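You operate a simulated robot arm through the tools that you are given. There is no shell and no other tool. Be economical: measure what you need, move in short steps, check, and stop when the job is done.

The job below is to be done with a simulated two-armed robot. You get a single attempt, and the scene is never put back.

TASK
Fit the black valve cover and tighten its wing nuts crosswise.
Fine: on the practice head; red, yellow, blue, green, in that order.

Only the result counts: the job must be done as asked and must still hold three seconds after the hand-in. Knocking over, shifting, dropping, spilling or breaking anything else fails it. A push-on lid holds only when it is set on centred and level and pressed home; a screw cap is set on level and turned clockwise until tight.

THE ROBOT
Two 6-joint arms with two-finger parallel grippers on one trunk, on a base that drives. Base frame: it is fixed to the floor where the robot stands at the start and does not move with it; the origin is under the middle of the robot, x ahead of it, y to its left, z up; the surface under the hand at the start is at about z = 800. Units: mm, degrees, N and s.
The left shoulder is at the start at [-69, 177, 846], the right one opposite. With the tool pointing down near the work surface each hand reaches from about 100 to 740 mm from the robot's upright axis, wherever it stands, measured 20 degrees to its own side. Places, roughly: blue wing nut [400, -700, 1000]; green wing nut [600, -600, 1000]; red wing nut [400, -600, 1000]; top of the practice head [500, -700, 900]; yellow wing nut [600, -700, 1000]. Payload 1.57 kg a hand.
The tool frame of a hand sits at the grasp point between the pads (the TCP): z along the fingers, y along the line on which they close. The tips reach 30 mm beyond it. The gripper opens to 80 mm. The fingers are 17 mm wide and 12 mm thick; the gripper's body (40 by 82 mm) begins 80 mm behind the TCP.
Orientation is told as [roll, pitch, yaw] about the base's x, y, z axes, in that order, counted from this pose: with the fingers straight down and closing along the base's y, the tool's x points along the base's -x, its y along +y and its z along -z.

THE INTERFACE
- The arms move only by the tool move_arm. It takes "left_increments", "right_increments" or both (then of equal length, played together; a hand with none holds still); each is a list of rows, each a list of 7 numbers: the shift along the tool's x, y, z in mm, then the turn, a rotation vector about the tool's x, y, z in degrees, then the gripper command, from -1 (fully open) to 1 (shut), values between in proportion. In form: [[x, y, z, rx, ry, rz, hand], ...]. A call has 1 to 8 rows; each row shifts and turns the commanded pose from where the row before left it, along the tool's axes as they then stand. Each row takes 0.2 s and may step no farther than 50 mm and 8.6 degrees from the row before; otherwise, or with a gripper value out of range, the whole call is refused. Where a pose cannot be reached the arm comes as near as it can. A force on the tool above 50 N (or 10 N above the force at the start of the call, whichever is more), or a blocked arm, ends the call early, and 0.2 s more pass. Each finger travels about 72 mm/s and halts on what it meets, pressing with about 31 N; the grip force reading is that of the motor and also rises with nothing between the fingers. The clock runs only during rows and for 0.2 s after the last one: add rows that do not move to give the fingers time. It gives the time, the measured TCP pose, the force on the tool (base axes), the opening and the grip force at its end, in the units of the frame above (readings bear some noise), with the torque about the TCP (base axes, N m) and any sound that the robot's microphone picked up, and new pictures: "show" is both (left out), scene, wrist or none (wrist: the cameras of the hands that moved).
- Cameras (640 x 400 px; columns grow to the right, rows downward): "scene" is now at [30.9, -36.8, 1570.7]; the picture's right is [-0.44, -0.90, 0.00], its down [-0.66, 0.32, -0.68] and it looks along [0.61, -0.30, -0.74] (base axes); focal length 262 px, centre (320, 200). "left" rides on the left gripper at [72, 7, -122] in its tool frame; the picture's right is [-0.09, 1.00, 0.00], its down [-0.84, -0.08, -0.54] and it looks along [-0.54, -0.05, 0.84] (tool axes); focal length 238 px, centre (320, 200). "right" rides on the right gripper at [72, -7, -122] in its tool frame; the picture's right is [0.09, 1.00, 0.00], its down [-0.84, 0.08, -0.54] and it looks along [-0.54, 0.05, 0.84] (tool axes); focal length 238 px, centre (320, 200). There is no depth. A picture from a camera that has moved, and an enlarged one, comes with that camera's place and axes in the base frame and with its lens.
- slide_trunk(by): slides the trunk up (or, below 0, down) by that many mm; the arms and the scene camera ride with it, the base frame stays. It gives what a move gives, with no picture.
- steer(legs): drives the robot by 1 to 6 legs, each [ahead, left, turn to the left] in mm, mm and degrees, along the robot's own axes; the way and the turn of a leg run together, so that a leg with both is an arc; at most 1500 mm and 180 degrees a leg. The arms and the cameras ride along, it lands a little off, and it stops where it bumps. It gives what a move gives, and a new picture of the scene camera.
- pan_tilt(pan, tilt): turns the head with the scene camera to pan (to the left, within 143 degrees either way) and tilt (down, from -29 to 69), counted from straight ahead of the robot. It gives what a move gives, and a new picture of the scene camera.
- inspect(camera, box): a new picture of the part [left, top, right, bottom] of that camera's present view, enlarged. It takes no simulated time.
- close_job(): hands the job in; it is judged then, once.

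Go step by step. Nothing tells you exact positions but the pictures and the camera data: compare them with the known pose of the tool, close in by small moves and look again before you grip or let go. The budget is 120 turns and 260 pictures, counting those below and the enlarged ones. Unless the task says otherwise, let go and move clear before handing in, and close with one line.

The tools are called after "Emit:" as name(argument=value, ...) on one line, values as JSON. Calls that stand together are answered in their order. move_arm: Moves the arms, as the interface text tells. Its arguments: {"type":"object","properties":{"left_increments":{"type":"array","items":{"type":"array","items":{"type":"number"}}},"right_increments":{"type":"array","items":{"type":"array","items":{"type":"number"}}},"show":{"type":"string","enum":["both","scene","wrist","none"]}},"required":[]} The other tools are called the same way: slide_trunk (by) slides the trunk up or down; steer (legs) drives the base; pan_tilt (pan, tilt) turns the head that bears the scene camera; inspect (camera, box) takes an enlarged picture of a part of a camera's view; close_job () hands the job in.

At the start:

```text
t: 0.0
left_eef_pos: [350.3, -21.8, 1334.9]
left_tcp_rot: [0.0, 0.0, 0.1]
left_contact_force: [0.3, 0.1, 0.7]
left_wrist_torque: [-0.02, 0.01, 0.0]
left_gripper_width: 79.8
left_gripper_force: 0.1
right_eef_pos: [322.3, -350.9, 1330.8]
right_tcp_rot: [0.0, -0.1, 0.0]
right_contact_force: [0.0, 0.7, 0.3]
right_wrist_torque: [0.0, 0.03, -0.02]
right_gripper_width: 80.2
right_gripper_force: 0.1
trunk travel left (down, up): [-288.0, 40.0]
robot x, y, heading: [1.7, 0.7, 0.1]
head pan, tilt: [-26.2, 47.3]
```

scene: 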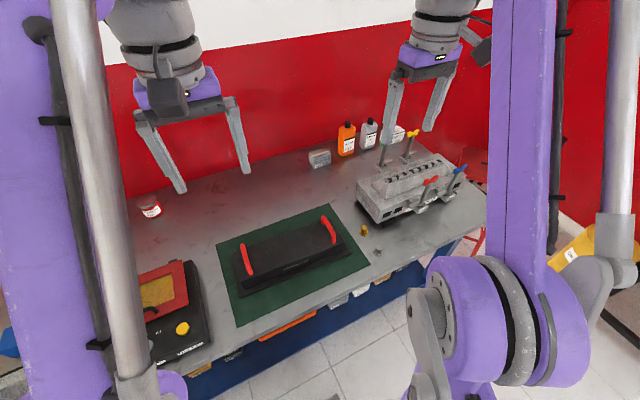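
right: 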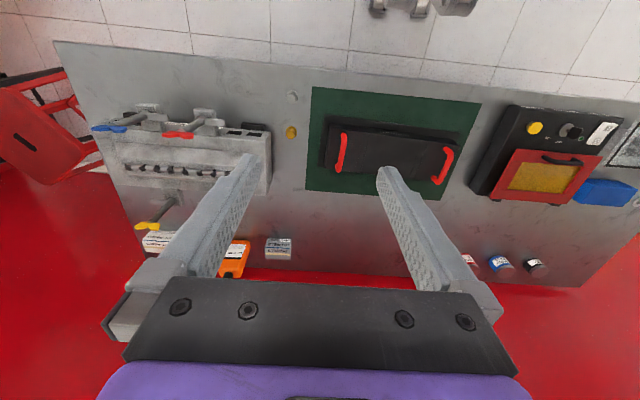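
left: 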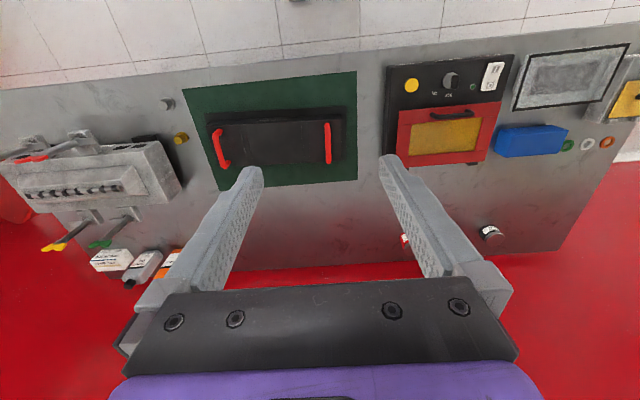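

I see a black cover with two red handles on a green mat and a grey practice head to its right with coloured wing nuts on rods at its sides. I'll look closer first.

Emit:
inspect(camera="scene", box=[340, 110, 500, 210])

Emit:
inspect(camera="scene", box=[200, 190, 392, 310])

Emit:
inspect(camera="right", box=[80, 80, 320, 260])

```text
4.00 times, centred on (420, 160) of scene
camera zoom: at [30.9, -36.8, 1570.7], right [-0.44, -0.9, 0.0], down [-0.66, 0.32, -0.68], along [0.61, -0.3, -0.74], focal length 1047 px, centre (-80, 360)
```

zoom: 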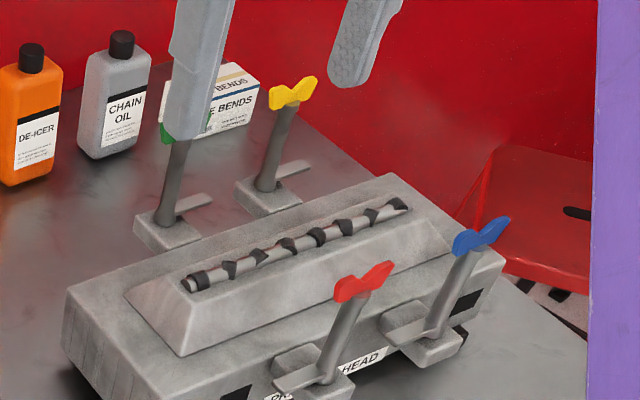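

```text
3.33 times, centred on (296, 250) of scene
camera zoom: at [30.9, -36.8, 1570.7], right [-0.44, -0.9, 0.0], down [-0.66, 0.32, -0.68], along [0.61, -0.3, -0.74], focal length 872 px, centre (400, 33)
```

zoom: 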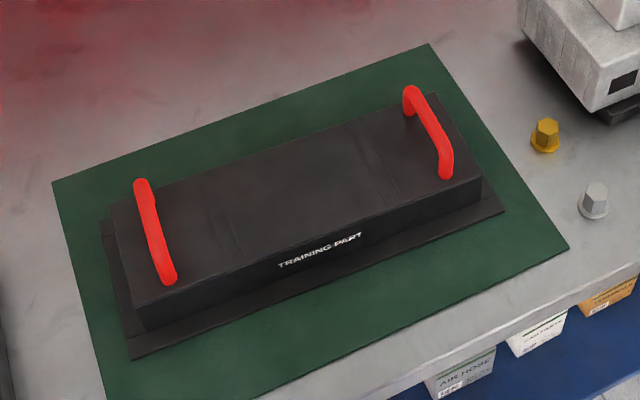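

```text
2.22 times, centred on (200, 170) of right
camera zoom: at [250.2, -357.6, 1452.9], right [-0.09, 1.0, 0.0], down [0.84, 0.08, 0.54], along [0.54, 0.05, -0.84], focal length 530 px, centre (587, 267)
```

zoom: 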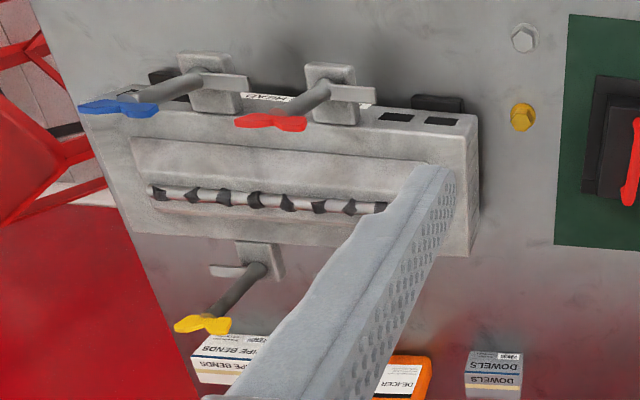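

The clamps look like swing clamps: their arms point aside now, and turning clockwise should swing them over the head. The cover's handles are near [470,-17] and [460,-281], and the head is centred near [545,-690]. I'll look right for obstacles before driving.

Emit:
pan_tilt(pan=-75, tilt=45)

```text
t: 1.2
left_eef_pos: [349.8, -22.3, 1335.8]
left_tcp_rot: [0.0, 0.0, 0.0]
left_contact_force: [-0.3, 0.3, -0.6]
left_wrist_torque: [-0.02, -0.01, 0.0]
left_gripper_width: 80.1
left_gripper_force: 0.0
right_eef_pos: [322.8, -352.7, 1331.2]
right_tcp_rot: [0.0, 0.0, -0.1]
right_contact_force: [-0.8, 1.2, -0.5]
right_wrist_torque: [-0.02, -0.02, 0.0]
right_gripper_width: 79.9
right_gripper_force: 0.1
trunk travel left (down, up): [-288.0, 40.0]
robot x, y, heading: [1.0, -1.7, -0.1]
head pan, tilt: [-75.0, 45.0]
camera scene: at [-19.2, -80.3, 1574.0], right [-0.97, -0.26, 0.0], down [-0.18, 0.68, -0.71], along [0.18, -0.68, -0.71], focal length 262 px, centre (320, 200)
```

scene: 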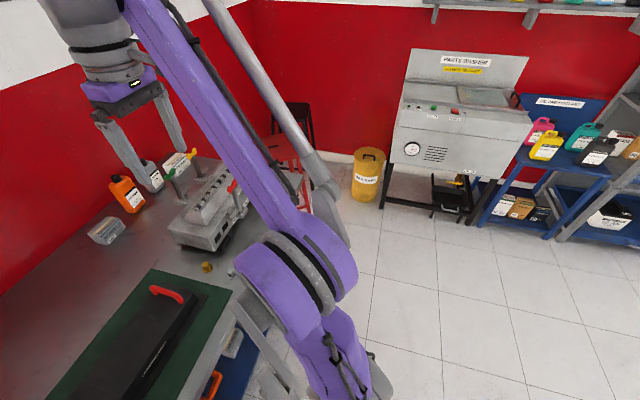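

The floor to the right is free. I'll drive 150 mm right to stand in front of the cover.

Emit:
steer(legs=[[0, -148, 0]])

Emit:
pan_tilt(pan=0, tilt=60)

```text
t: 3.1
left_eef_pos: [348.8, -169.0, 1337.1]
left_tcp_rot: [0.0, 0.0, 0.1]
left_contact_force: [0.1, -0.3, 0.4]
left_wrist_torque: [0.0, -0.01, 0.05]
left_gripper_width: 79.8
left_gripper_force: 0.1
right_eef_pos: [322.7, -501.5, 1330.4]
right_tcp_rot: [0.0, 0.0, 0.1]
right_contact_force: [-0.4, 0.0, -0.2]
right_wrist_torque: [0.02, 0.01, 0.03]
right_gripper_width: 80.0
right_gripper_force: 0.0
trunk travel left (down, up): [-288.0, 40.0]
robot x, y, heading: [1.5, -147.9, 0.1]
head pan, tilt: [-75.0, 45.0]
camera scene: at [-19.1, -228.6, 1574.0], right [-0.97, -0.26, 0.0], down [-0.18, 0.68, -0.71], along [0.18, -0.68, -0.71], focal length 262 px, centre (320, 200)
```

scene: 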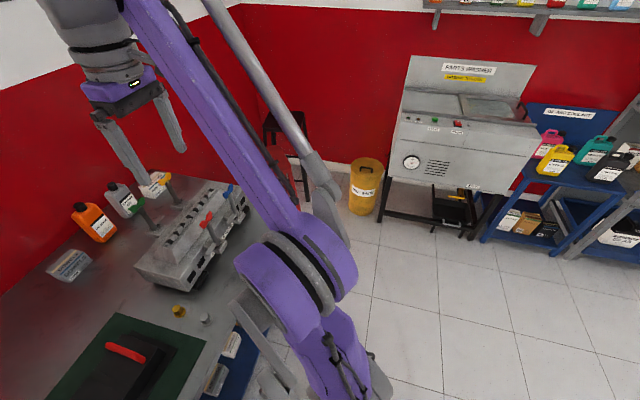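

```text
t: 4.6
left_eef_pos: [351.4, -170.0, 1335.6]
left_tcp_rot: [-0.1, 0.0, 0.2]
left_contact_force: [-0.5, 0.8, -0.4]
left_wrist_torque: [0.0, 0.0, 0.01]
left_gripper_width: 80.0
left_gripper_force: 0.0
right_eef_pos: [323.3, -498.8, 1330.2]
right_tcp_rot: [0.0, 0.0, 0.1]
right_contact_force: [0.1, -0.2, -0.1]
right_wrist_torque: [0.02, 0.0, 0.0]
right_gripper_width: 80.0
right_gripper_force: 0.1
trunk travel left (down, up): [-288.0, 40.0]
robot x, y, heading: [-0.3, -145.9, 0.0]
head pan, tilt: [0.0, 60.0]
camera scene: at [26.4, -150.1, 1554.5], right [0.0, -1.0, 0.0], down [-0.87, 0.0, -0.5], along [0.5, 0.0, -0.87], focal length 262 px, centre (320, 200)
```

scene: 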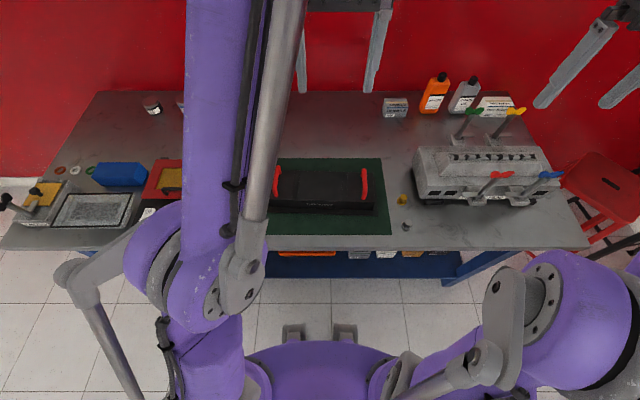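

Handles are now estimated at about (460,-22) and (455,-281). I'll bring both hands above them.

Emit:
move_arm(left_increments=[[-15.7, 21.1, 30, 0, 0, 0, -1], [-15.7, 21.1, 30, 0, 0, 0, -1], [-15.7, 21.1, 30, 0, 0, 0, -1], [-15.7, 21.1, 30, 0, 0, 0, -1], [-15.7, 21.1, 30, 0, 0, 0, -1], [-15.7, 21.1, 30, 0, 0, 0, -1], [-15.7, 21.1, 30, 0, 0, 0, -1], [0, 0, 0, 0, 0, 0, -1]], right_increments=[[-19.1, 31.1, 29, 0, 0, 0, -1], [-19.1, 31.1, 29, 0, 0, 0, -1], [-19.1, 31.1, 29, 0, 0, 0, -1], [-19.1, 31.1, 29, 0, 0, 0, -1], [-19.1, 31.1, 29, 0, 0, 0, -1], [-19.1, 31.1, 29, 0, 0, 0, -1], [-19.1, 31.1, 29, 0, 0, 0, -1], [0, 0, 0, 0, 0, 0, -1]], show="both")

```text
t: 6.4
left_eef_pos: [459.7, -22.4, 1127.3]
left_tcp_rot: [-0.1, 0.0, 0.0]
left_contact_force: [-1.1, 0.1, -1.0]
left_wrist_torque: [0.01, -0.01, -0.03]
left_gripper_width: 80.0
left_gripper_force: 0.0
right_eef_pos: [456.5, -283.1, 1127.6]
right_tcp_rot: [-0.1, -0.1, 0.0]
right_contact_force: [-0.1, -0.7, 0.7]
right_wrist_torque: [0.01, -0.03, 0.01]
right_gripper_width: 79.9
right_gripper_force: 0.1
trunk travel left (down, up): [-288.0, 40.0]
robot x, y, heading: [-0.2, -146.9, 0.1]
head pan, tilt: [0.0, 60.0]
camera scene: at [25.2, -150.9, 1554.5], right [0.0, -1.0, 0.0], down [-0.87, 0.0, -0.5], along [0.5, 0.0, -0.87], focal length 262 px, centre (320, 200)
camera right: at [384.8, -288.4, 1250.2], right [-0.09, 1.0, 0.0], down [0.84, 0.08, 0.54], along [0.54, 0.05, -0.84], focal length 238 px, centre (320, 200)
camera left: at [386.3, -14.8, 1248.7], right [0.09, 1.0, 0.0], down [0.84, -0.08, 0.54], along [0.54, -0.05, -0.84], focal length 238 px, centre (320, 200)
```

scene: 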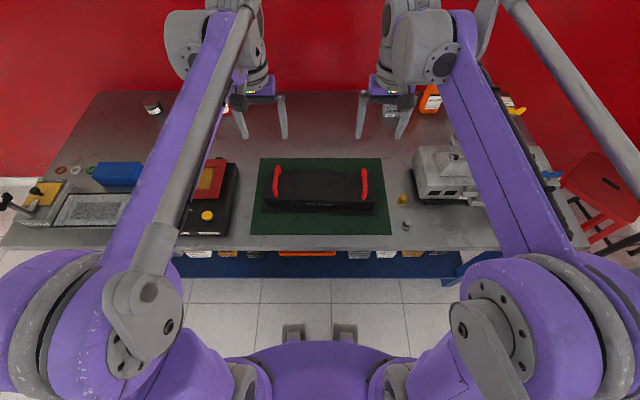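
right: 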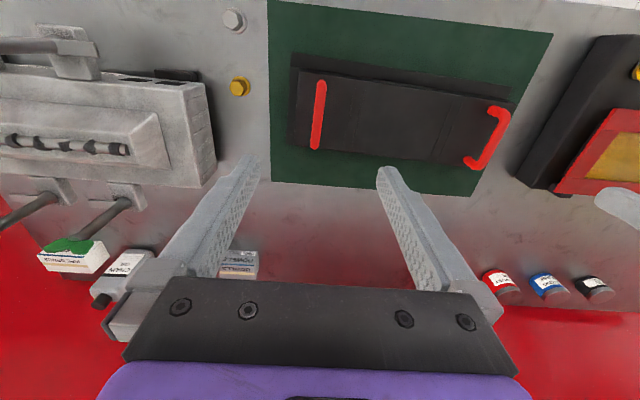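
left: 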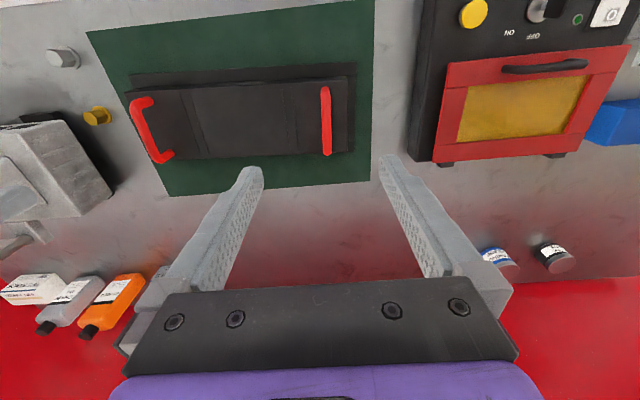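

By triangulation the handles' tops are at about (481,-14,877) and (472,-284,877), with the cover yawed about -2°. I'll go down to z≈960, yaw to match, and look again.

Emit:
move_arm(left_increments=[[-5.3, 2, 42, 0, 0, 0.5, -1], [-5.3, 2, 42, 0, 0, 0.5, -1], [-5.3, 2, 42, 0, 0, 0.5, -1], [-5.3, 2, 42, 0, 0, 0.5, -1], [0, 0, 0, 0, 0, 0, -1]], right_increments=[[-4, 0, 42, 0, 0, 0.5, -1], [-4, 0, 42, 0, 0, 0.5, -1], [-4, 0, 42, 0, 0, 0.5, -1], [-4, 0, 42, 0, 0, 0.5, -1], [0, 0, 0, 0, 0, 0, -1]])

```text
t: 7.6
left_eef_pos: [480.4, -14.9, 958.5]
left_tcp_rot: [-0.1, 0.0, -1.8]
left_contact_force: [0.0, -0.4, 0.3]
left_wrist_torque: [0.01, -0.03, 0.03]
left_gripper_width: 80.0
left_gripper_force: 0.1
right_eef_pos: [473.1, -281.2, 960.3]
right_tcp_rot: [0.0, 0.0, -1.9]
right_contact_force: [0.5, -1.1, -0.8]
right_wrist_torque: [-0.02, 0.0, 0.01]
right_gripper_width: 80.2
right_gripper_force: 0.0
trunk travel left (down, up): [-288.0, 40.0]
robot x, y, heading: [2.1, -150.6, 0.1]
head pan, tilt: [0.0, 60.0]
camera scene: at [25.5, -150.1, 1554.5], right [0.0, -1.0, 0.0], down [-0.87, 0.0, -0.5], along [0.5, 0.0, -0.87], focal length 262 px, centre (320, 200)
camera right: at [400.1, -285.2, 1082.1], right [-0.06, 1.0, 0.0], down [0.84, 0.05, 0.54], along [0.54, 0.03, -0.84], focal length 238 px, centre (320, 200)
camera left: at [408.4, -5.0, 1080.6], right [0.13, 0.99, 0.0], down [0.83, -0.11, 0.54], along [0.54, -0.07, -0.84], focal length 238 px, centre (320, 200)
```

scene: 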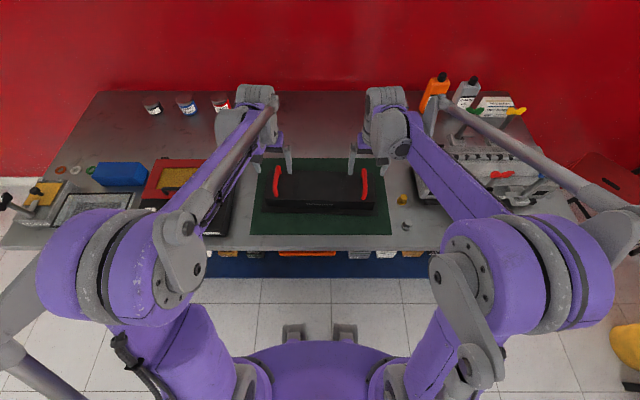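
right: 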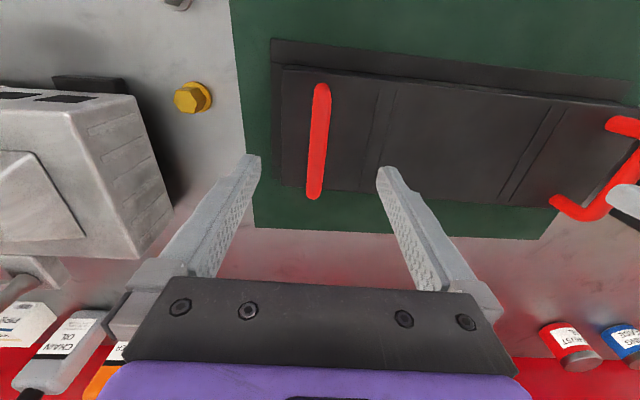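
left: 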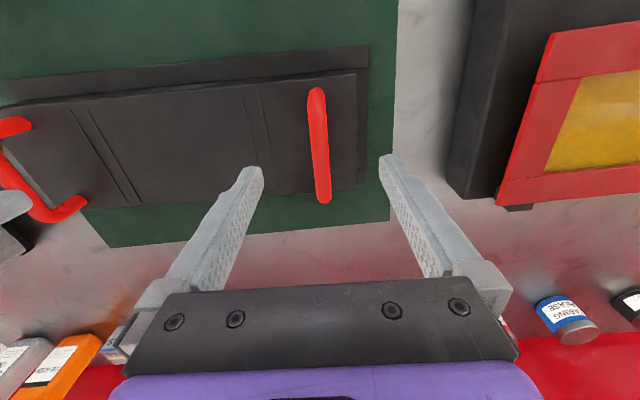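

Handle bars seem to lie at z≈895 with the cover top near 860. I'll lower to TCP z≈900, still open, and check from the side.

Emit:
move_arm(left_increments=[[0, 0, 30, 0, 0, 0, -1], [0, 0, 28, 0, 0, 0, -1], [0, 0, 0, 0, 0, 0, -1]], right_increments=[[1, -2, 30, 0, 0, 0, -1], [0, 0, 30, 0, 0, 0, -1], [0, 0, 0, 0, 0, 0, -1]])

Emit:
inspect(camera="scene", box=[240, 140, 400, 240])

```text
t: 8.4
left_eef_pos: [481.3, -15.7, 900.2]
left_tcp_rot: [0.0, 0.0, -1.9]
left_contact_force: [0.1, -0.9, 0.6]
left_wrist_torque: [0.03, 0.0, 0.01]
left_gripper_width: 80.0
left_gripper_force: 0.0
right_eef_pos: [471.0, -284.5, 900.7]
right_tcp_rot: [-0.1, 0.0, -1.9]
right_contact_force: [0.1, 0.5, 0.8]
right_wrist_torque: [-0.04, 0.03, 0.02]
right_gripper_width: 79.9
right_gripper_force: 0.0
trunk travel left (down, up): [-288.0, 40.0]
robot x, y, heading: [-0.7, -150.2, 0.0]
head pan, tilt: [0.0, 60.0]
camera scene: at [26.0, -150.1, 1554.5], right [0.0, -1.0, 0.0], down [-0.87, 0.0, -0.5], along [0.5, 0.0, -0.87], focal length 262 px, centre (320, 200)
camera right: at [398.7, -287.1, 1022.2], right [-0.06, 1.0, 0.0], down [0.84, 0.05, 0.54], along [0.54, 0.03, -0.84], focal length 238 px, centre (320, 200)
camera left: at [408.8, -5.8, 1022.1], right [0.13, 0.99, 0.0], down [0.83, -0.11, 0.54], along [0.54, -0.07, -0.84], focal length 238 px, centre (320, 200)
```

scene: 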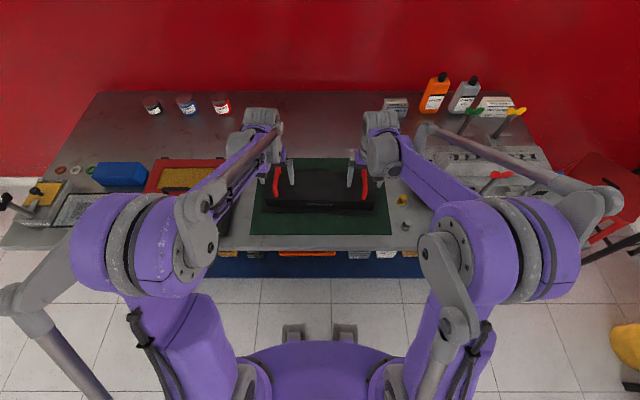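
right: 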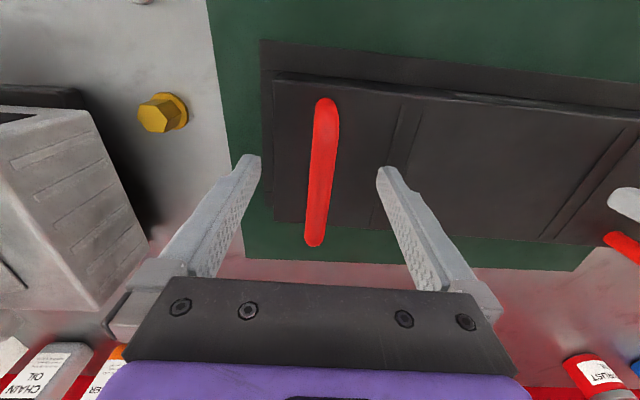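
left: 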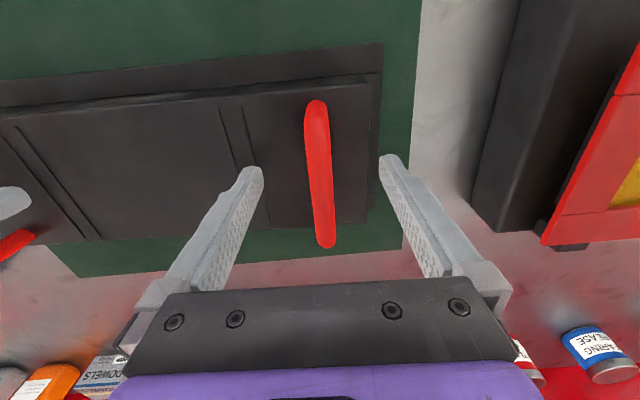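

```text
4.00 times, centred on (320, 190) of scene
camera zoom: at [26.0, -150.1, 1554.5], right [0.0, -1.0, 0.0], down [-0.87, 0.0, -0.5], along [0.5, 0.0, -0.87], focal length 1047 px, centre (320, 240)
```

zoom: 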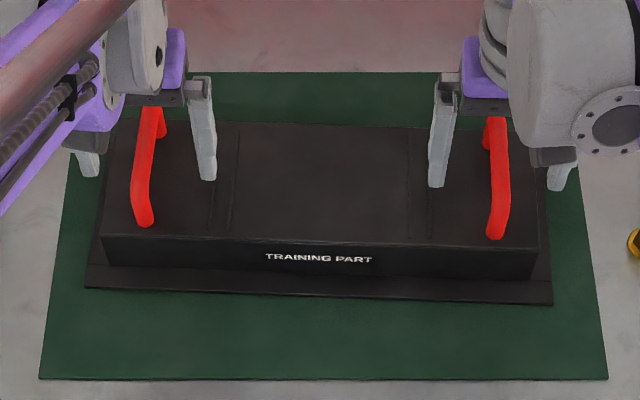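

Cover top works out at z≈855, so I can go down 6 mm more safely and then close on the bars.

Emit:
move_arm(left_increments=[[0, 0, 6, 0, 0, 0, -1], [0, 0, 0, 0, 0, 0, 0.3], [0, 0, 0, 0, 0, 0, 1], [0, 0, 0, 0, 0, 0, 1], [0, 0, 0, 0, 0, 0, 1]], right_increments=[[0, 0, 6, 0, 0, 0, -1], [0, 0, 0, 0, 0, 0, 0.3], [0, 0, 0, 0, 0, 0, 1], [0, 0, 0, 0, 0, 0, 1], [0, 0, 0, 0, 0, 0, 1]], show="wrist")

```text
t: 9.6
left_eef_pos: [481.6, -14.1, 895.1]
left_tcp_rot: [0.0, 0.0, -2.0]
left_contact_force: [0.0, 7.5, 0.1]
left_wrist_torque: [-0.01, -0.01, -0.31]
left_gripper_width: 13.6
left_gripper_force: 30.5
right_eef_pos: [471.7, -284.7, 894.0]
right_tcp_rot: [0.0, 0.0, -2.0]
right_contact_force: [-0.8, -4.6, -0.1]
right_wrist_torque: [0.04, 0.02, -0.23]
right_gripper_width: 13.5
right_gripper_force: 30.3
trunk travel left (down, up): [-288.0, 40.0]
robot x, y, heading: [-4.0, -148.8, -0.2]
head pan, tilt: [0.0, 60.0]
camera right: at [399.0, -287.1, 1016.0], right [-0.06, 1.0, 0.0], down [0.84, 0.05, 0.54], along [0.54, 0.03, -0.84], focal length 238 px, centre (320, 200)
camera left: at [408.8, -4.9, 1015.8], right [0.13, 0.99, 0.0], down [0.83, -0.11, 0.54], along [0.54, -0.07, -0.84], focal length 238 px, centre (320, 200)
```

right: 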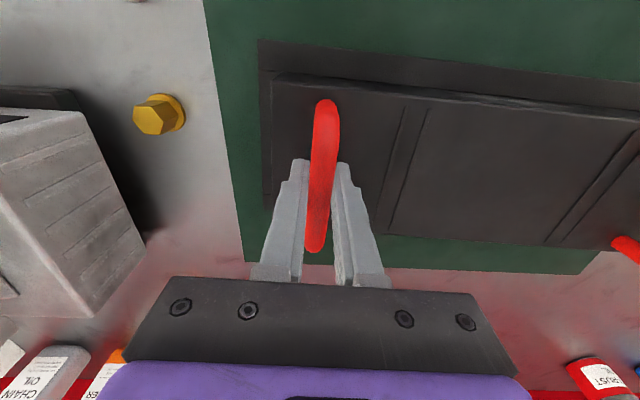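
left: 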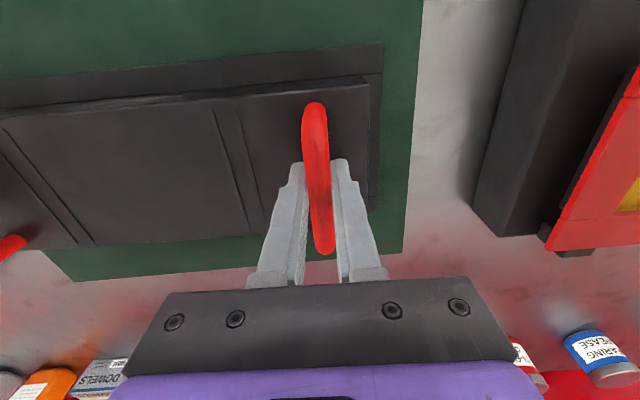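

Both handles are held at 13.5 mm. I'll lift slowly and level.

Emit:
move_arm(left_increments=[[0, 0, -5, 0, 0, 0, 1], [0, 0, -10, 0, 0, 0, 1], [0, 0, -20, 0, 0, 0, 1], [0, 0, -20, 0, 0, 0, 1], [0, 0, -5, 0, 0, 0, 1]], right_increments=[[0, 0, -5, 0, 0, 0, 1], [0, 0, -10, 0, 0, 0, 1], [0, 0, -20, 0, 0, 0, 1], [0, 0, -20, 0, 0, 0, 1], [0, 0, -5, 0, 0, 0, 1]], show="scene")

```text
t: 10.8
left_eef_pos: [480.7, -15.8, 954.5]
left_tcp_rot: [0.0, 0.0, -2.0]
left_contact_force: [-0.4, 6.8, -4.4]
left_wrist_torque: [0.04, 0.03, -0.28]
left_gripper_width: 13.8
left_gripper_force: 30.0
right_eef_pos: [470.6, -285.0, 955.0]
right_tcp_rot: [0.0, 0.0, -2.0]
right_contact_force: [1.5, -6.4, -4.5]
right_wrist_torque: [0.0, -0.05, -0.28]
right_gripper_width: 13.6
right_gripper_force: 30.8
trunk travel left (down, up): [-288.0, 40.0]
robot x, y, heading: [0.9, -145.7, 0.2]
head pan, tilt: [0.0, 60.0]
camera scene: at [27.2, -150.1, 1554.4], right [0.0, -1.0, 0.0], down [-0.87, 0.0, -0.5], along [0.5, 0.0, -0.87], focal length 262 px, centre (320, 200)
```

scene: 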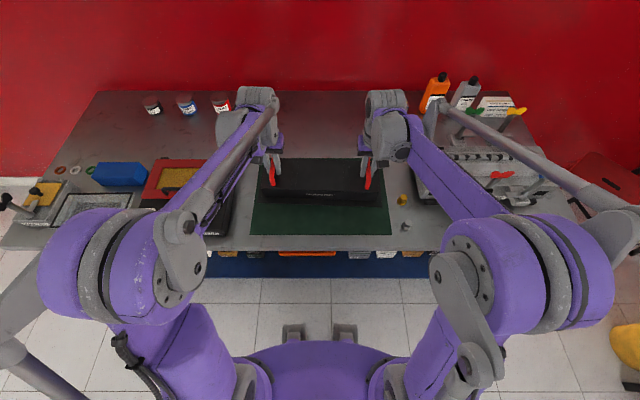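

It's held level, about 0.45 kg a hand. I'll raise it above the wing nuts.

Emit:
move_arm(left_increments=[[0, 0, -30, 0, 0, 0, 1], [0, 0, -40, 0, 0, 0, 1], [0, 0, -40, 0, 0, 0, 1], [0, 0, -40, 0, 0, 0, 1], [0, 0, -40, 0, 0, 0, 1], [0, 0, -20, 0, 0, 0, 1]], right_increments=[[0, 0, -30, 0, 0, 0, 1], [0, 0, -40, 0, 0, 0, 1], [0, 0, -40, 0, 0, 0, 1], [0, 0, -40, 0, 0, 0, 1], [0, 0, -40, 0, 0, 0, 1], [0, 0, -20, 0, 0, 0, 1]], show="scene")

Emit:
pan_tilt(pan=-45, tilt=42)

```text
t: 12.2
left_eef_pos: [482.3, -14.5, 1163.7]
left_tcp_rot: [-0.1, 0.0, -1.9]
left_contact_force: [-2.0, 2.0, -2.9]
left_wrist_torque: [-0.04, -0.15, -0.31]
left_gripper_width: 13.6
left_gripper_force: 30.4
right_eef_pos: [472.1, -284.5, 1163.9]
right_tcp_rot: [0.0, 0.0, -2.0]
right_contact_force: [1.2, -2.5, -4.9]
right_wrist_torque: [-0.02, 0.21, -0.23]
right_gripper_width: 13.8
right_gripper_force: 29.9
trunk travel left (down, up): [-288.0, 40.0]
robot x, y, heading: [-3.9, -147.6, -0.1]
head pan, tilt: [0.0, 60.0]
camera scene: at [27.0, -150.1, 1554.4], right [0.0, -1.0, 0.0], down [-0.87, 0.0, -0.5], along [0.5, 0.0, -0.87], focal length 262 px, centre (320, 200)
```

scene: 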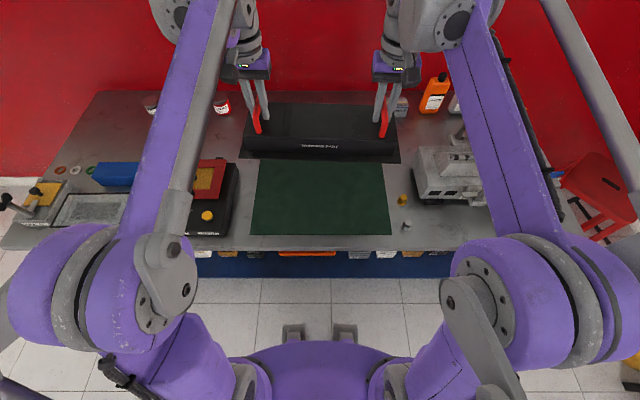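

```text
t: 13.3
left_eef_pos: [481.7, -14.4, 1164.1]
left_tcp_rot: [-0.1, 0.1, -2.0]
left_contact_force: [-1.0, -0.8, -5.0]
left_wrist_torque: [0.02, -0.09, -0.2]
left_gripper_width: 13.6
left_gripper_force: 30.0
right_eef_pos: [472.0, -284.1, 1163.3]
right_tcp_rot: [0.0, 0.0, -2.0]
right_contact_force: [2.1, 0.6, -4.4]
right_wrist_torque: [0.0, 0.14, -0.2]
right_gripper_width: 13.4
right_gripper_force: 30.7
trunk travel left (down, up): [-288.0, 40.0]
robot x, y, heading: [0.3, -146.3, 0.2]
head pan, tilt: [-45.0, 42.0]
camera scene: at [19.7, -209.2, 1578.2], right [-0.71, -0.71, 0.0], down [-0.47, 0.47, -0.74], along [0.53, -0.52, -0.67], focal length 262 px, centre (320, 200)
```

scene: 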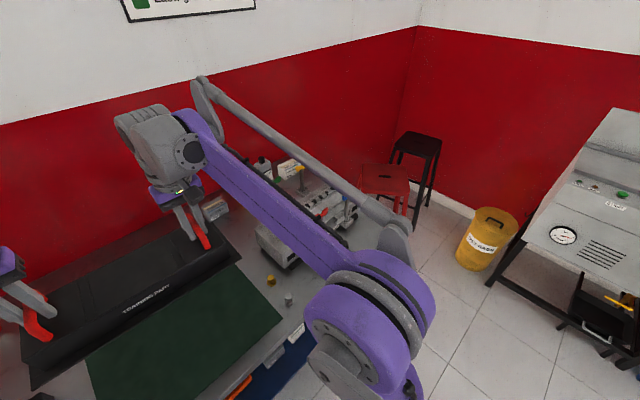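

Nuts' tops are about z≈1000–1015 and the cover's underside is at ≈1070, so it clears. I'll drive right to the head.

Emit:
steer(legs=[[0, -270, 0], [0, -268, 0]])

Emit:
pan_tilt(pan=0, tilt=55)

```text
t: 18.9
left_eef_pos: [482.0, -555.6, 1164.0]
left_tcp_rot: [0.0, 0.0, -2.0]
left_contact_force: [-1.6, -6.9, -3.7]
left_wrist_torque: [0.0, -0.01, -0.19]
left_gripper_width: 13.7
left_gripper_force: 30.0
right_eef_pos: [471.4, -825.6, 1162.7]
right_tcp_rot: [0.1, 0.0, -2.0]
right_contact_force: [2.7, 6.4, -4.4]
right_wrist_torque: [-0.02, 0.02, -0.2]
right_gripper_width: 13.8
right_gripper_force: 29.9
trunk travel left (down, up): [-288.0, 40.0]
robot x, y, heading: [-0.9, -684.4, 0.0]
head pan, tilt: [-45.0, 42.0]
camera scene: at [19.7, -749.3, 1578.3], right [-0.71, -0.71, 0.0], down [-0.47, 0.47, -0.74], along [0.52, -0.53, -0.67], focal length 262 px, centre (320, 200)
```

scene: 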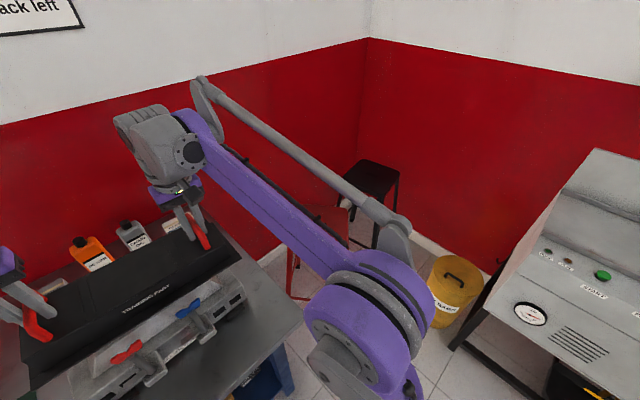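

```text
t: 20.0
left_eef_pos: [482.3, -555.0, 1163.5]
left_tcp_rot: [0.1, 0.1, -2.1]
left_contact_force: [-1.2, 0.7, -4.9]
left_wrist_torque: [0.03, 0.02, -0.23]
left_gripper_width: 13.6
left_gripper_force: 30.4
right_eef_pos: [472.2, -824.7, 1163.7]
right_tcp_rot: [0.0, 0.0, -2.1]
right_contact_force: [1.2, 0.9, -3.4]
right_wrist_torque: [0.0, 0.01, -0.17]
right_gripper_width: 13.5
right_gripper_force: 30.0
trunk travel left (down, up): [-288.0, 40.0]
robot x, y, heading: [1.4, -686.7, 0.1]
head pan, tilt: [0.0, 55.0]
camera scene: at [32.7, -690.3, 1560.5], right [0.0, -1.0, 0.0], down [-0.82, 0.0, -0.57], along [0.57, 0.0, -0.82], focal length 262 px, centre (320, 200)
```

scene: 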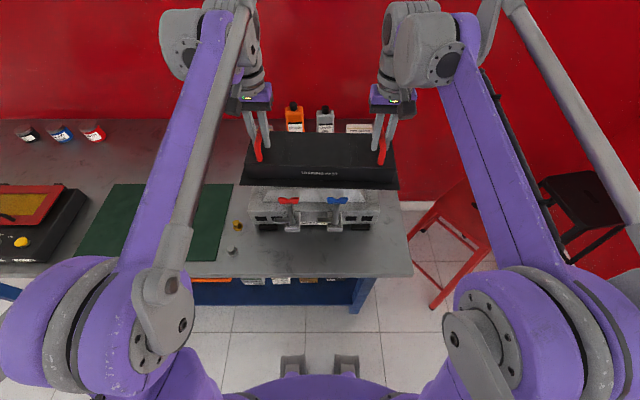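

The cover is now behind and above the front of the head. I'll zoom to measure the head's visible edges and the nuts.

Emit:
inspect(camera="scene", box=[232, 140, 408, 250])

Emit:
inspect(camera="right", box=[0, 0, 640, 400])

Emit:
inspect(camera="left", box=[0, 0, 640, 400])

```text
3.64 times, centred on (320, 195) of scene
camera zoom: at [32.7, -690.3, 1560.5], right [0.0, -1.0, 0.0], down [-0.82, 0.0, -0.57], along [0.57, 0.0, -0.82], focal length 952 px, centre (320, 218)
```

zoom: 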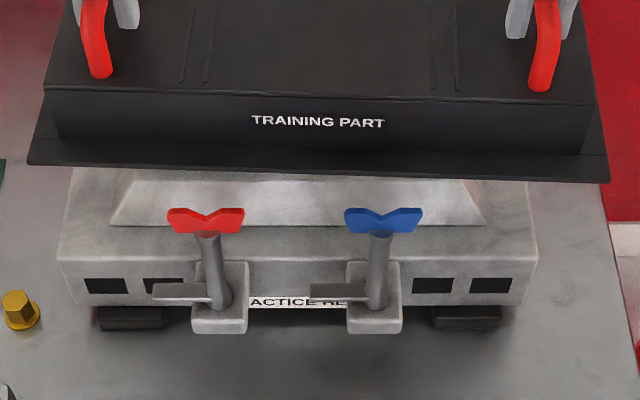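

```text
1.00 times, centred on (320, 200) of right (not enlarged: the box is as wide or as high as the picture)
camera zoom: at [399.9, -828.3, 1285.5], right [-0.06, 1.0, 0.0], down [0.84, 0.05, 0.54], along [0.54, 0.03, -0.84], focal length 238 px, centre (320, 200)
```

zoom: 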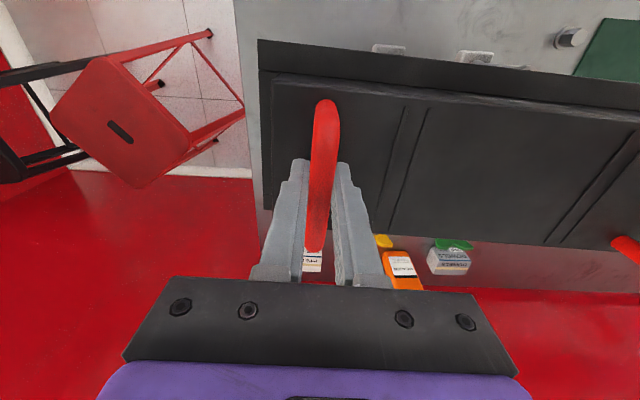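

```text
1.00 times, centred on (320, 200) of left (not enlarged: the box is as wide or as high as the picture)
camera zoom: at [410.0, -545.8, 1285.8], right [0.13, 0.99, 0.0], down [0.83, -0.11, 0.54], along [0.54, -0.07, -0.84], focal length 238 px, centre (320, 200)
```

zoom: 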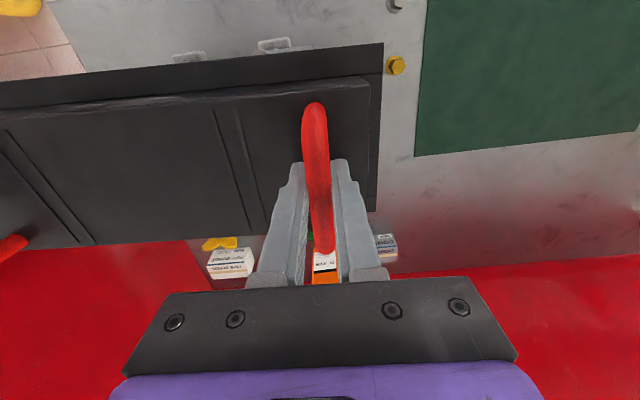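

The head centre appears to be at y≈-671. To see all of the head and its far posts I'll raise the cover 180 mm out of the view line.

Emit:
move_arm(left_increments=[[0, 0, -20, 0, 0, 0, 1], [0, 0, -40, 0, 0, 0, 1], [0, 0, -40, 0, 0, 0, 1], [0, 0, -40, 0, 0, 0, 1], [0, 0, -40, 0, 0, 0, 1]], right_increments=[[0, 0, -20, 0, 0, 0, 1], [0, 0, -40, 0, 0, 0, 1], [0, 0, -40, 0, 0, 0, 1], [0, 0, -40, 0, 0, 0, 1], [0, 0, -40, 0, 0, 0, 1]], show="scene")

Emit:
inspect(camera="scene", box=[232, 120, 408, 230])

```text
t: 21.2
left_eef_pos: [465.6, -555.2, 1285.1]
left_tcp_rot: [-0.1, 0.1, -2.1]
left_contact_force: [-5.3, -11.6, -2.5]
left_wrist_torque: [0.01, 0.23, -0.64]
left_gripper_width: 13.9
left_gripper_force: 30.2
left hand out of reach, approached as far as the arm can: row 4, 5
right_eef_pos: [454.0, -825.0, 1295.7]
right_tcp_rot: [0.2, -0.1, -2.0]
right_contact_force: [5.4, 12.0, -5.0]
right_wrist_torque: [-0.11, -0.25, -0.7]
right_gripper_width: 13.8
right_gripper_force: 30.3
right hand out of reach, approached as far as the arm can: row 4, 5
trunk travel left (down, up): [-288.0, 40.0]
robot x, y, heading: [1.4, -689.8, 0.1]
head pan, tilt: [0.0, 55.0]
camera scene: at [31.9, -690.3, 1560.5], right [0.0, -1.0, 0.0], down [-0.82, 0.0, -0.57], along [0.57, 0.0, -0.82], focal length 262 px, centre (320, 200)
```

scene: 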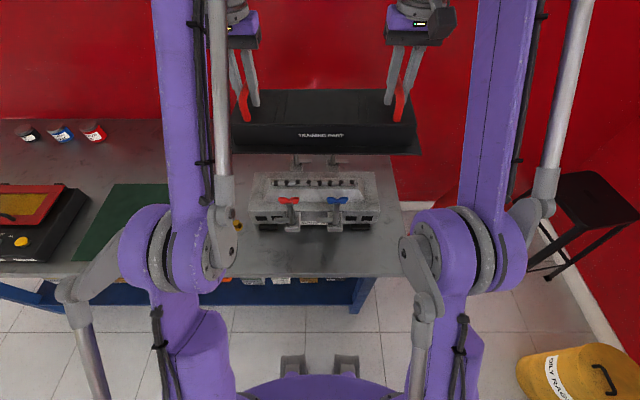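

```text
3.64 times, centred on (320, 175) of scene
camera zoom: at [31.9, -690.3, 1560.5], right [0.0, -1.0, 0.0], down [-0.82, 0.0, -0.57], along [0.57, 0.0, -0.82], focal length 952 px, centre (320, 291)
```

zoom: 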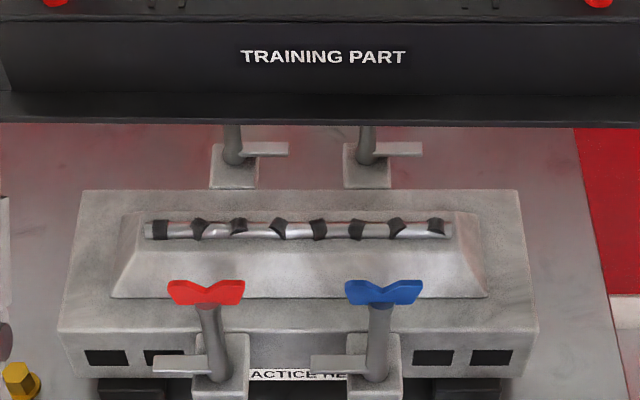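

Measured: head top z≈897, spanning x 455–610 and y -470…-872 (centre 532,-672); nuts at about x 415/650, y -610/-735, z≈1012. The arms hit their reach limit, so I'll come back down and see where the commanded pose stands.

Emit:
move_arm(left_increments=[[0, 0, 40, 0, 0, 0, 1], [0, 0, 40, 0, 0, 0, 1], [0, 0, 30, 0, 0, 0, 1], [0, 0, 0, 0, 0, 0, 1]], right_increments=[[0, 0, 40, 0, 0, 0, 1], [0, 0, 40, 0, 0, 0, 1], [0, 0, 30, 0, 0, 0, 1], [0, 0, 0, 0, 0, 0, 1]], show="none")

```text
t: 22.2
left_eef_pos: [466.4, -554.9, 1175.4]
left_tcp_rot: [-0.4, -0.1, -2.1]
left_contact_force: [-6.3, -32.8, -1.8]
left_wrist_torque: [0.19, 0.5, -0.6]
left_gripper_width: 13.6
left_gripper_force: 30.2
right_eef_pos: [450.9, -824.4, 1185.9]
right_tcp_rot: [0.4, 0.0, -2.0]
right_contact_force: [6.0, 32.4, -4.4]
right_wrist_torque: [-0.21, -0.47, -0.51]
right_gripper_width: 14.0
right_gripper_force: 30.5
trunk travel left (down, up): [-288.0, 40.0]
robot x, y, heading: [1.4, -688.0, 0.2]
head pan, tilt: [0.0, 55.0]
```

The command rebased at the reached pose, and the right hand is 10 mm higher and 5 mm back. I'll level it out.

Emit:
move_arm(left_increments=[[0, 0, 0, 0, 0, 0, 1], [0, 0, 0, 0, 0, 0, 1], [0, 0, 0, 0, 0, 0, 1]], right_increments=[[-2.5, 0, 5, 0, 0, 0, 1], [-2.5, 0, 5.5, 0, 0, 0, 1], [0, 0, 0, 0, 0, 0, 1]], show="wrist")

```text
t: 23.0
left_eef_pos: [467.0, -554.6, 1174.6]
left_tcp_rot: [-0.4, 0.0, -2.1]
left_contact_force: [-2.1, -34.8, -4.9]
left_wrist_torque: [0.13, -0.51, -0.09]
left_gripper_width: 13.7
left_gripper_force: 30.1
right_eef_pos: [456.4, -825.9, 1176.0]
right_tcp_rot: [0.3, 0.1, -2.0]
right_contact_force: [1.9, 35.5, -3.5]
right_wrist_torque: [-0.06, 0.54, -0.17]
right_gripper_width: 13.9
right_gripper_force: 29.9
trunk travel left (down, up): [-288.0, 40.0]
robot x, y, heading: [-0.1, -687.8, 0.1]
head pan, tilt: [0.0, 55.0]
camera right: at [384.4, -829.5, 1297.3], right [-0.06, 1.0, 0.01], down [0.84, 0.04, 0.54], along [0.54, 0.04, -0.84], focal length 238 px, centre (320, 200)
camera left: at [394.5, -545.3, 1297.8], right [0.13, 0.99, -0.01], down [0.83, -0.1, 0.54], along [0.54, -0.07, -0.84], focal length 238 px, centre (320, 200)
```

right: 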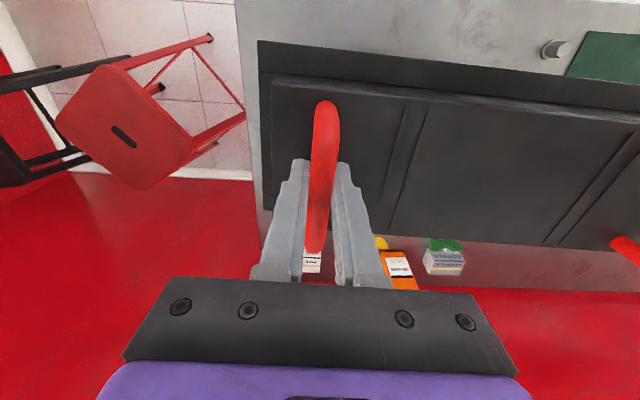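
left: 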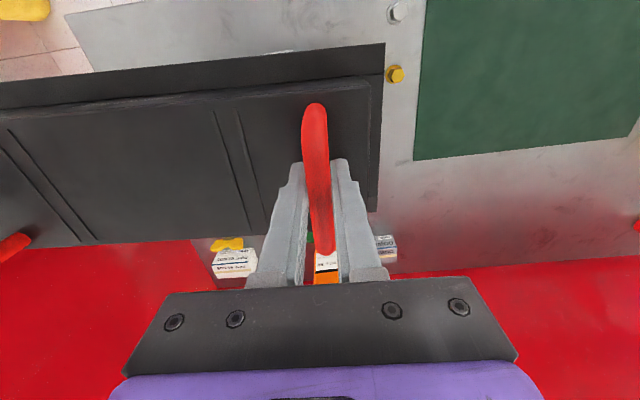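

Hands pull apart with ≈35 N, so I'll ease that while moving the cover over the head centre and squaring the yaw to 0.

Emit:
move_arm(left_increments=[[0, -1.5, 0, 0, 0, 0, 1], [-11.64, 3.9, 0, 0, 0, -0.4, 1], [-11.64, 3.9, 0, 0, 0, -0.4, 1], [-11.64, 3.9, 0, 0, 0, -0.4, 1], [-11.64, 3.9, 0, 0, 0, -0.4, 1], [-11.64, 3.9, 0, 0, 0, -0.4, 1], [0, 0, 0, 0, 0, 0, 1]], right_increments=[[0, 1.5, 0, 0, 0, 0, 1], [-13.74, 4.04, 0, 0, 0, -0.4, 1], [-13.74, 4.04, 0, 0, 0, -0.4, 1], [-13.74, 4.04, 0, 0, 0, -0.4, 1], [-13.74, 4.04, 0, 0, 0, -0.4, 1], [-13.74, 4.04, 0, 0, 0, -0.4, 1], [0, 0, 0, 0, 0, 0, 1]], show="scene")

```text
t: 24.6
left_eef_pos: [524.5, -536.7, 1177.2]
left_tcp_rot: [0.0, 0.1, -0.1]
left_contact_force: [0.6, -11.8, -4.3]
left_wrist_torque: [0.02, -0.18, 0.06]
left_gripper_width: 13.8
left_gripper_force: 29.8
right_eef_pos: [525.3, -807.1, 1175.9]
right_tcp_rot: [-0.1, 0.0, 0.0]
right_contact_force: [-0.3, 10.7, -4.4]
right_wrist_torque: [0.0, 0.21, 0.07]
right_gripper_width: 13.5
right_gripper_force: 30.2
trunk travel left (down, up): [-288.0, 40.0]
robot x, y, heading: [-0.2, -689.1, -0.1]
head pan, tilt: [0.0, 55.0]
camera scene: at [31.9, -690.3, 1560.5], right [0.0, -1.0, 0.0], down [-0.82, 0.0, -0.57], along [0.57, 0.0, -0.82], focal length 262 px, centre (320, 200)
```

scene: 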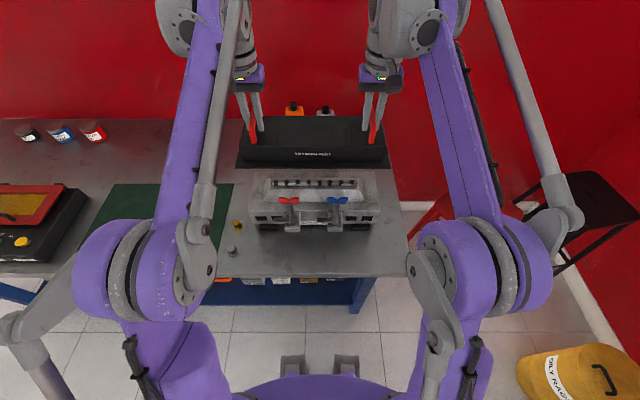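

Pose is square now. I'll lower to TCP z≈1060 (underside ≈967) between the posts, then check the alignment.

Emit:
move_arm(left_increments=[[0, -0.7, 20, 0, 0, 0, 1], [0, 0, 25, 0, 0, 0, 1], [0, 0, 25, 0, 0, 0, 1], [0, 0, 25, 0, 0, 0, 1], [0, 0, 21, 0, 0, 0, 1], [0, 0, 0, 0, 0, 0, 1]], right_increments=[[0, 0.7, 20, 0, 0, 0, 1], [0, 0, 25, 0, 0, 0, 1], [0, 0, 25, 0, 0, 0, 1], [0, 0, 25, 0, 0, 0, 1], [0, 0, 20.5, 0, 0, 0, 1], [0, 0, 0, 0, 0, 0, 1]], show="none")

Emit:
inspect(camera="scene", box=[232, 120, 408, 230])

Emit:
inspect(camera="left", box=[0, 0, 640, 400])

Emit:
inspect(camera="right", box=[0, 0, 640, 400])

```text
t: 26.0
left_eef_pos: [523.9, -537.0, 1059.5]
left_tcp_rot: [0.1, 0.0, 0.0]
left_contact_force: [1.6, 10.8, -4.9]
left_wrist_torque: [-0.05, 0.21, 0.11]
left_gripper_width: 13.9
left_gripper_force: 29.8
right_eef_pos: [526.0, -806.4, 1060.0]
right_tcp_rot: [-0.1, -0.1, -0.1]
right_contact_force: [-1.0, -11.1, -3.7]
right_wrist_torque: [0.02, -0.12, 0.2]
right_gripper_width: 13.6
right_gripper_force: 30.7
trunk travel left (down, up): [-288.0, 40.0]
robot x, y, heading: [-0.9, -689.1, 0.0]
head pan, tilt: [0.0, 55.0]
```

```text
3.64 times, centred on (320, 175) of scene
camera zoom: at [32.6, -690.2, 1560.5], right [0.0, -1.0, 0.0], down [-0.82, 0.0, -0.57], along [0.57, 0.0, -0.82], focal length 952 px, centre (320, 291)
```

zoom: 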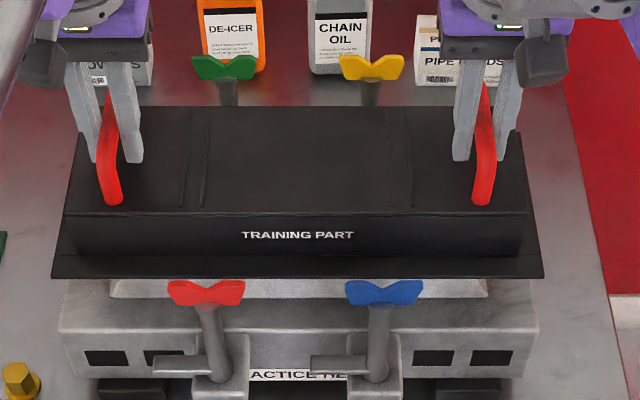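

```text
1.00 times, centred on (320, 200) of left (not enlarged: the box is as wide or as high as the picture)
camera zoom: at [452.1, -530.4, 1182.2], right [0.09, 1.0, 0.0], down [0.84, -0.08, 0.54], along [0.54, -0.05, -0.84], focal length 238 px, centre (320, 200)
```

zoom: 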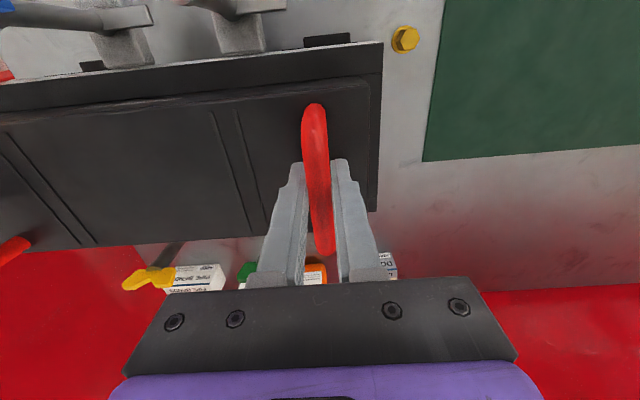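

```text
1.00 times, centred on (320, 200) of right (not enlarged: the box is as wide or as high as the picture)
camera zoom: at [454.0, -812.5, 1181.8], right [-0.09, 1.0, 0.0], down [0.84, 0.08, 0.54], along [0.54, 0.05, -0.84], focal length 238 px, centre (320, 200)
```

zoom: 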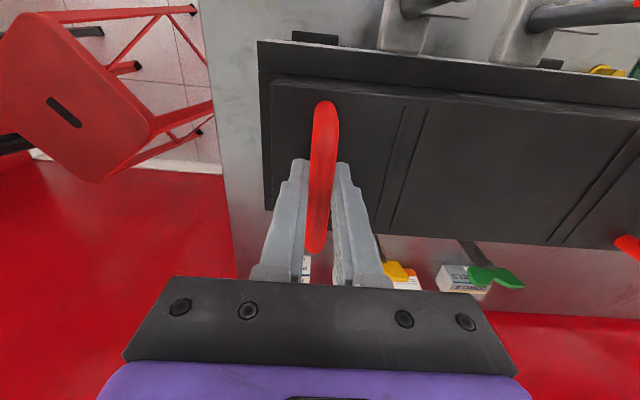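

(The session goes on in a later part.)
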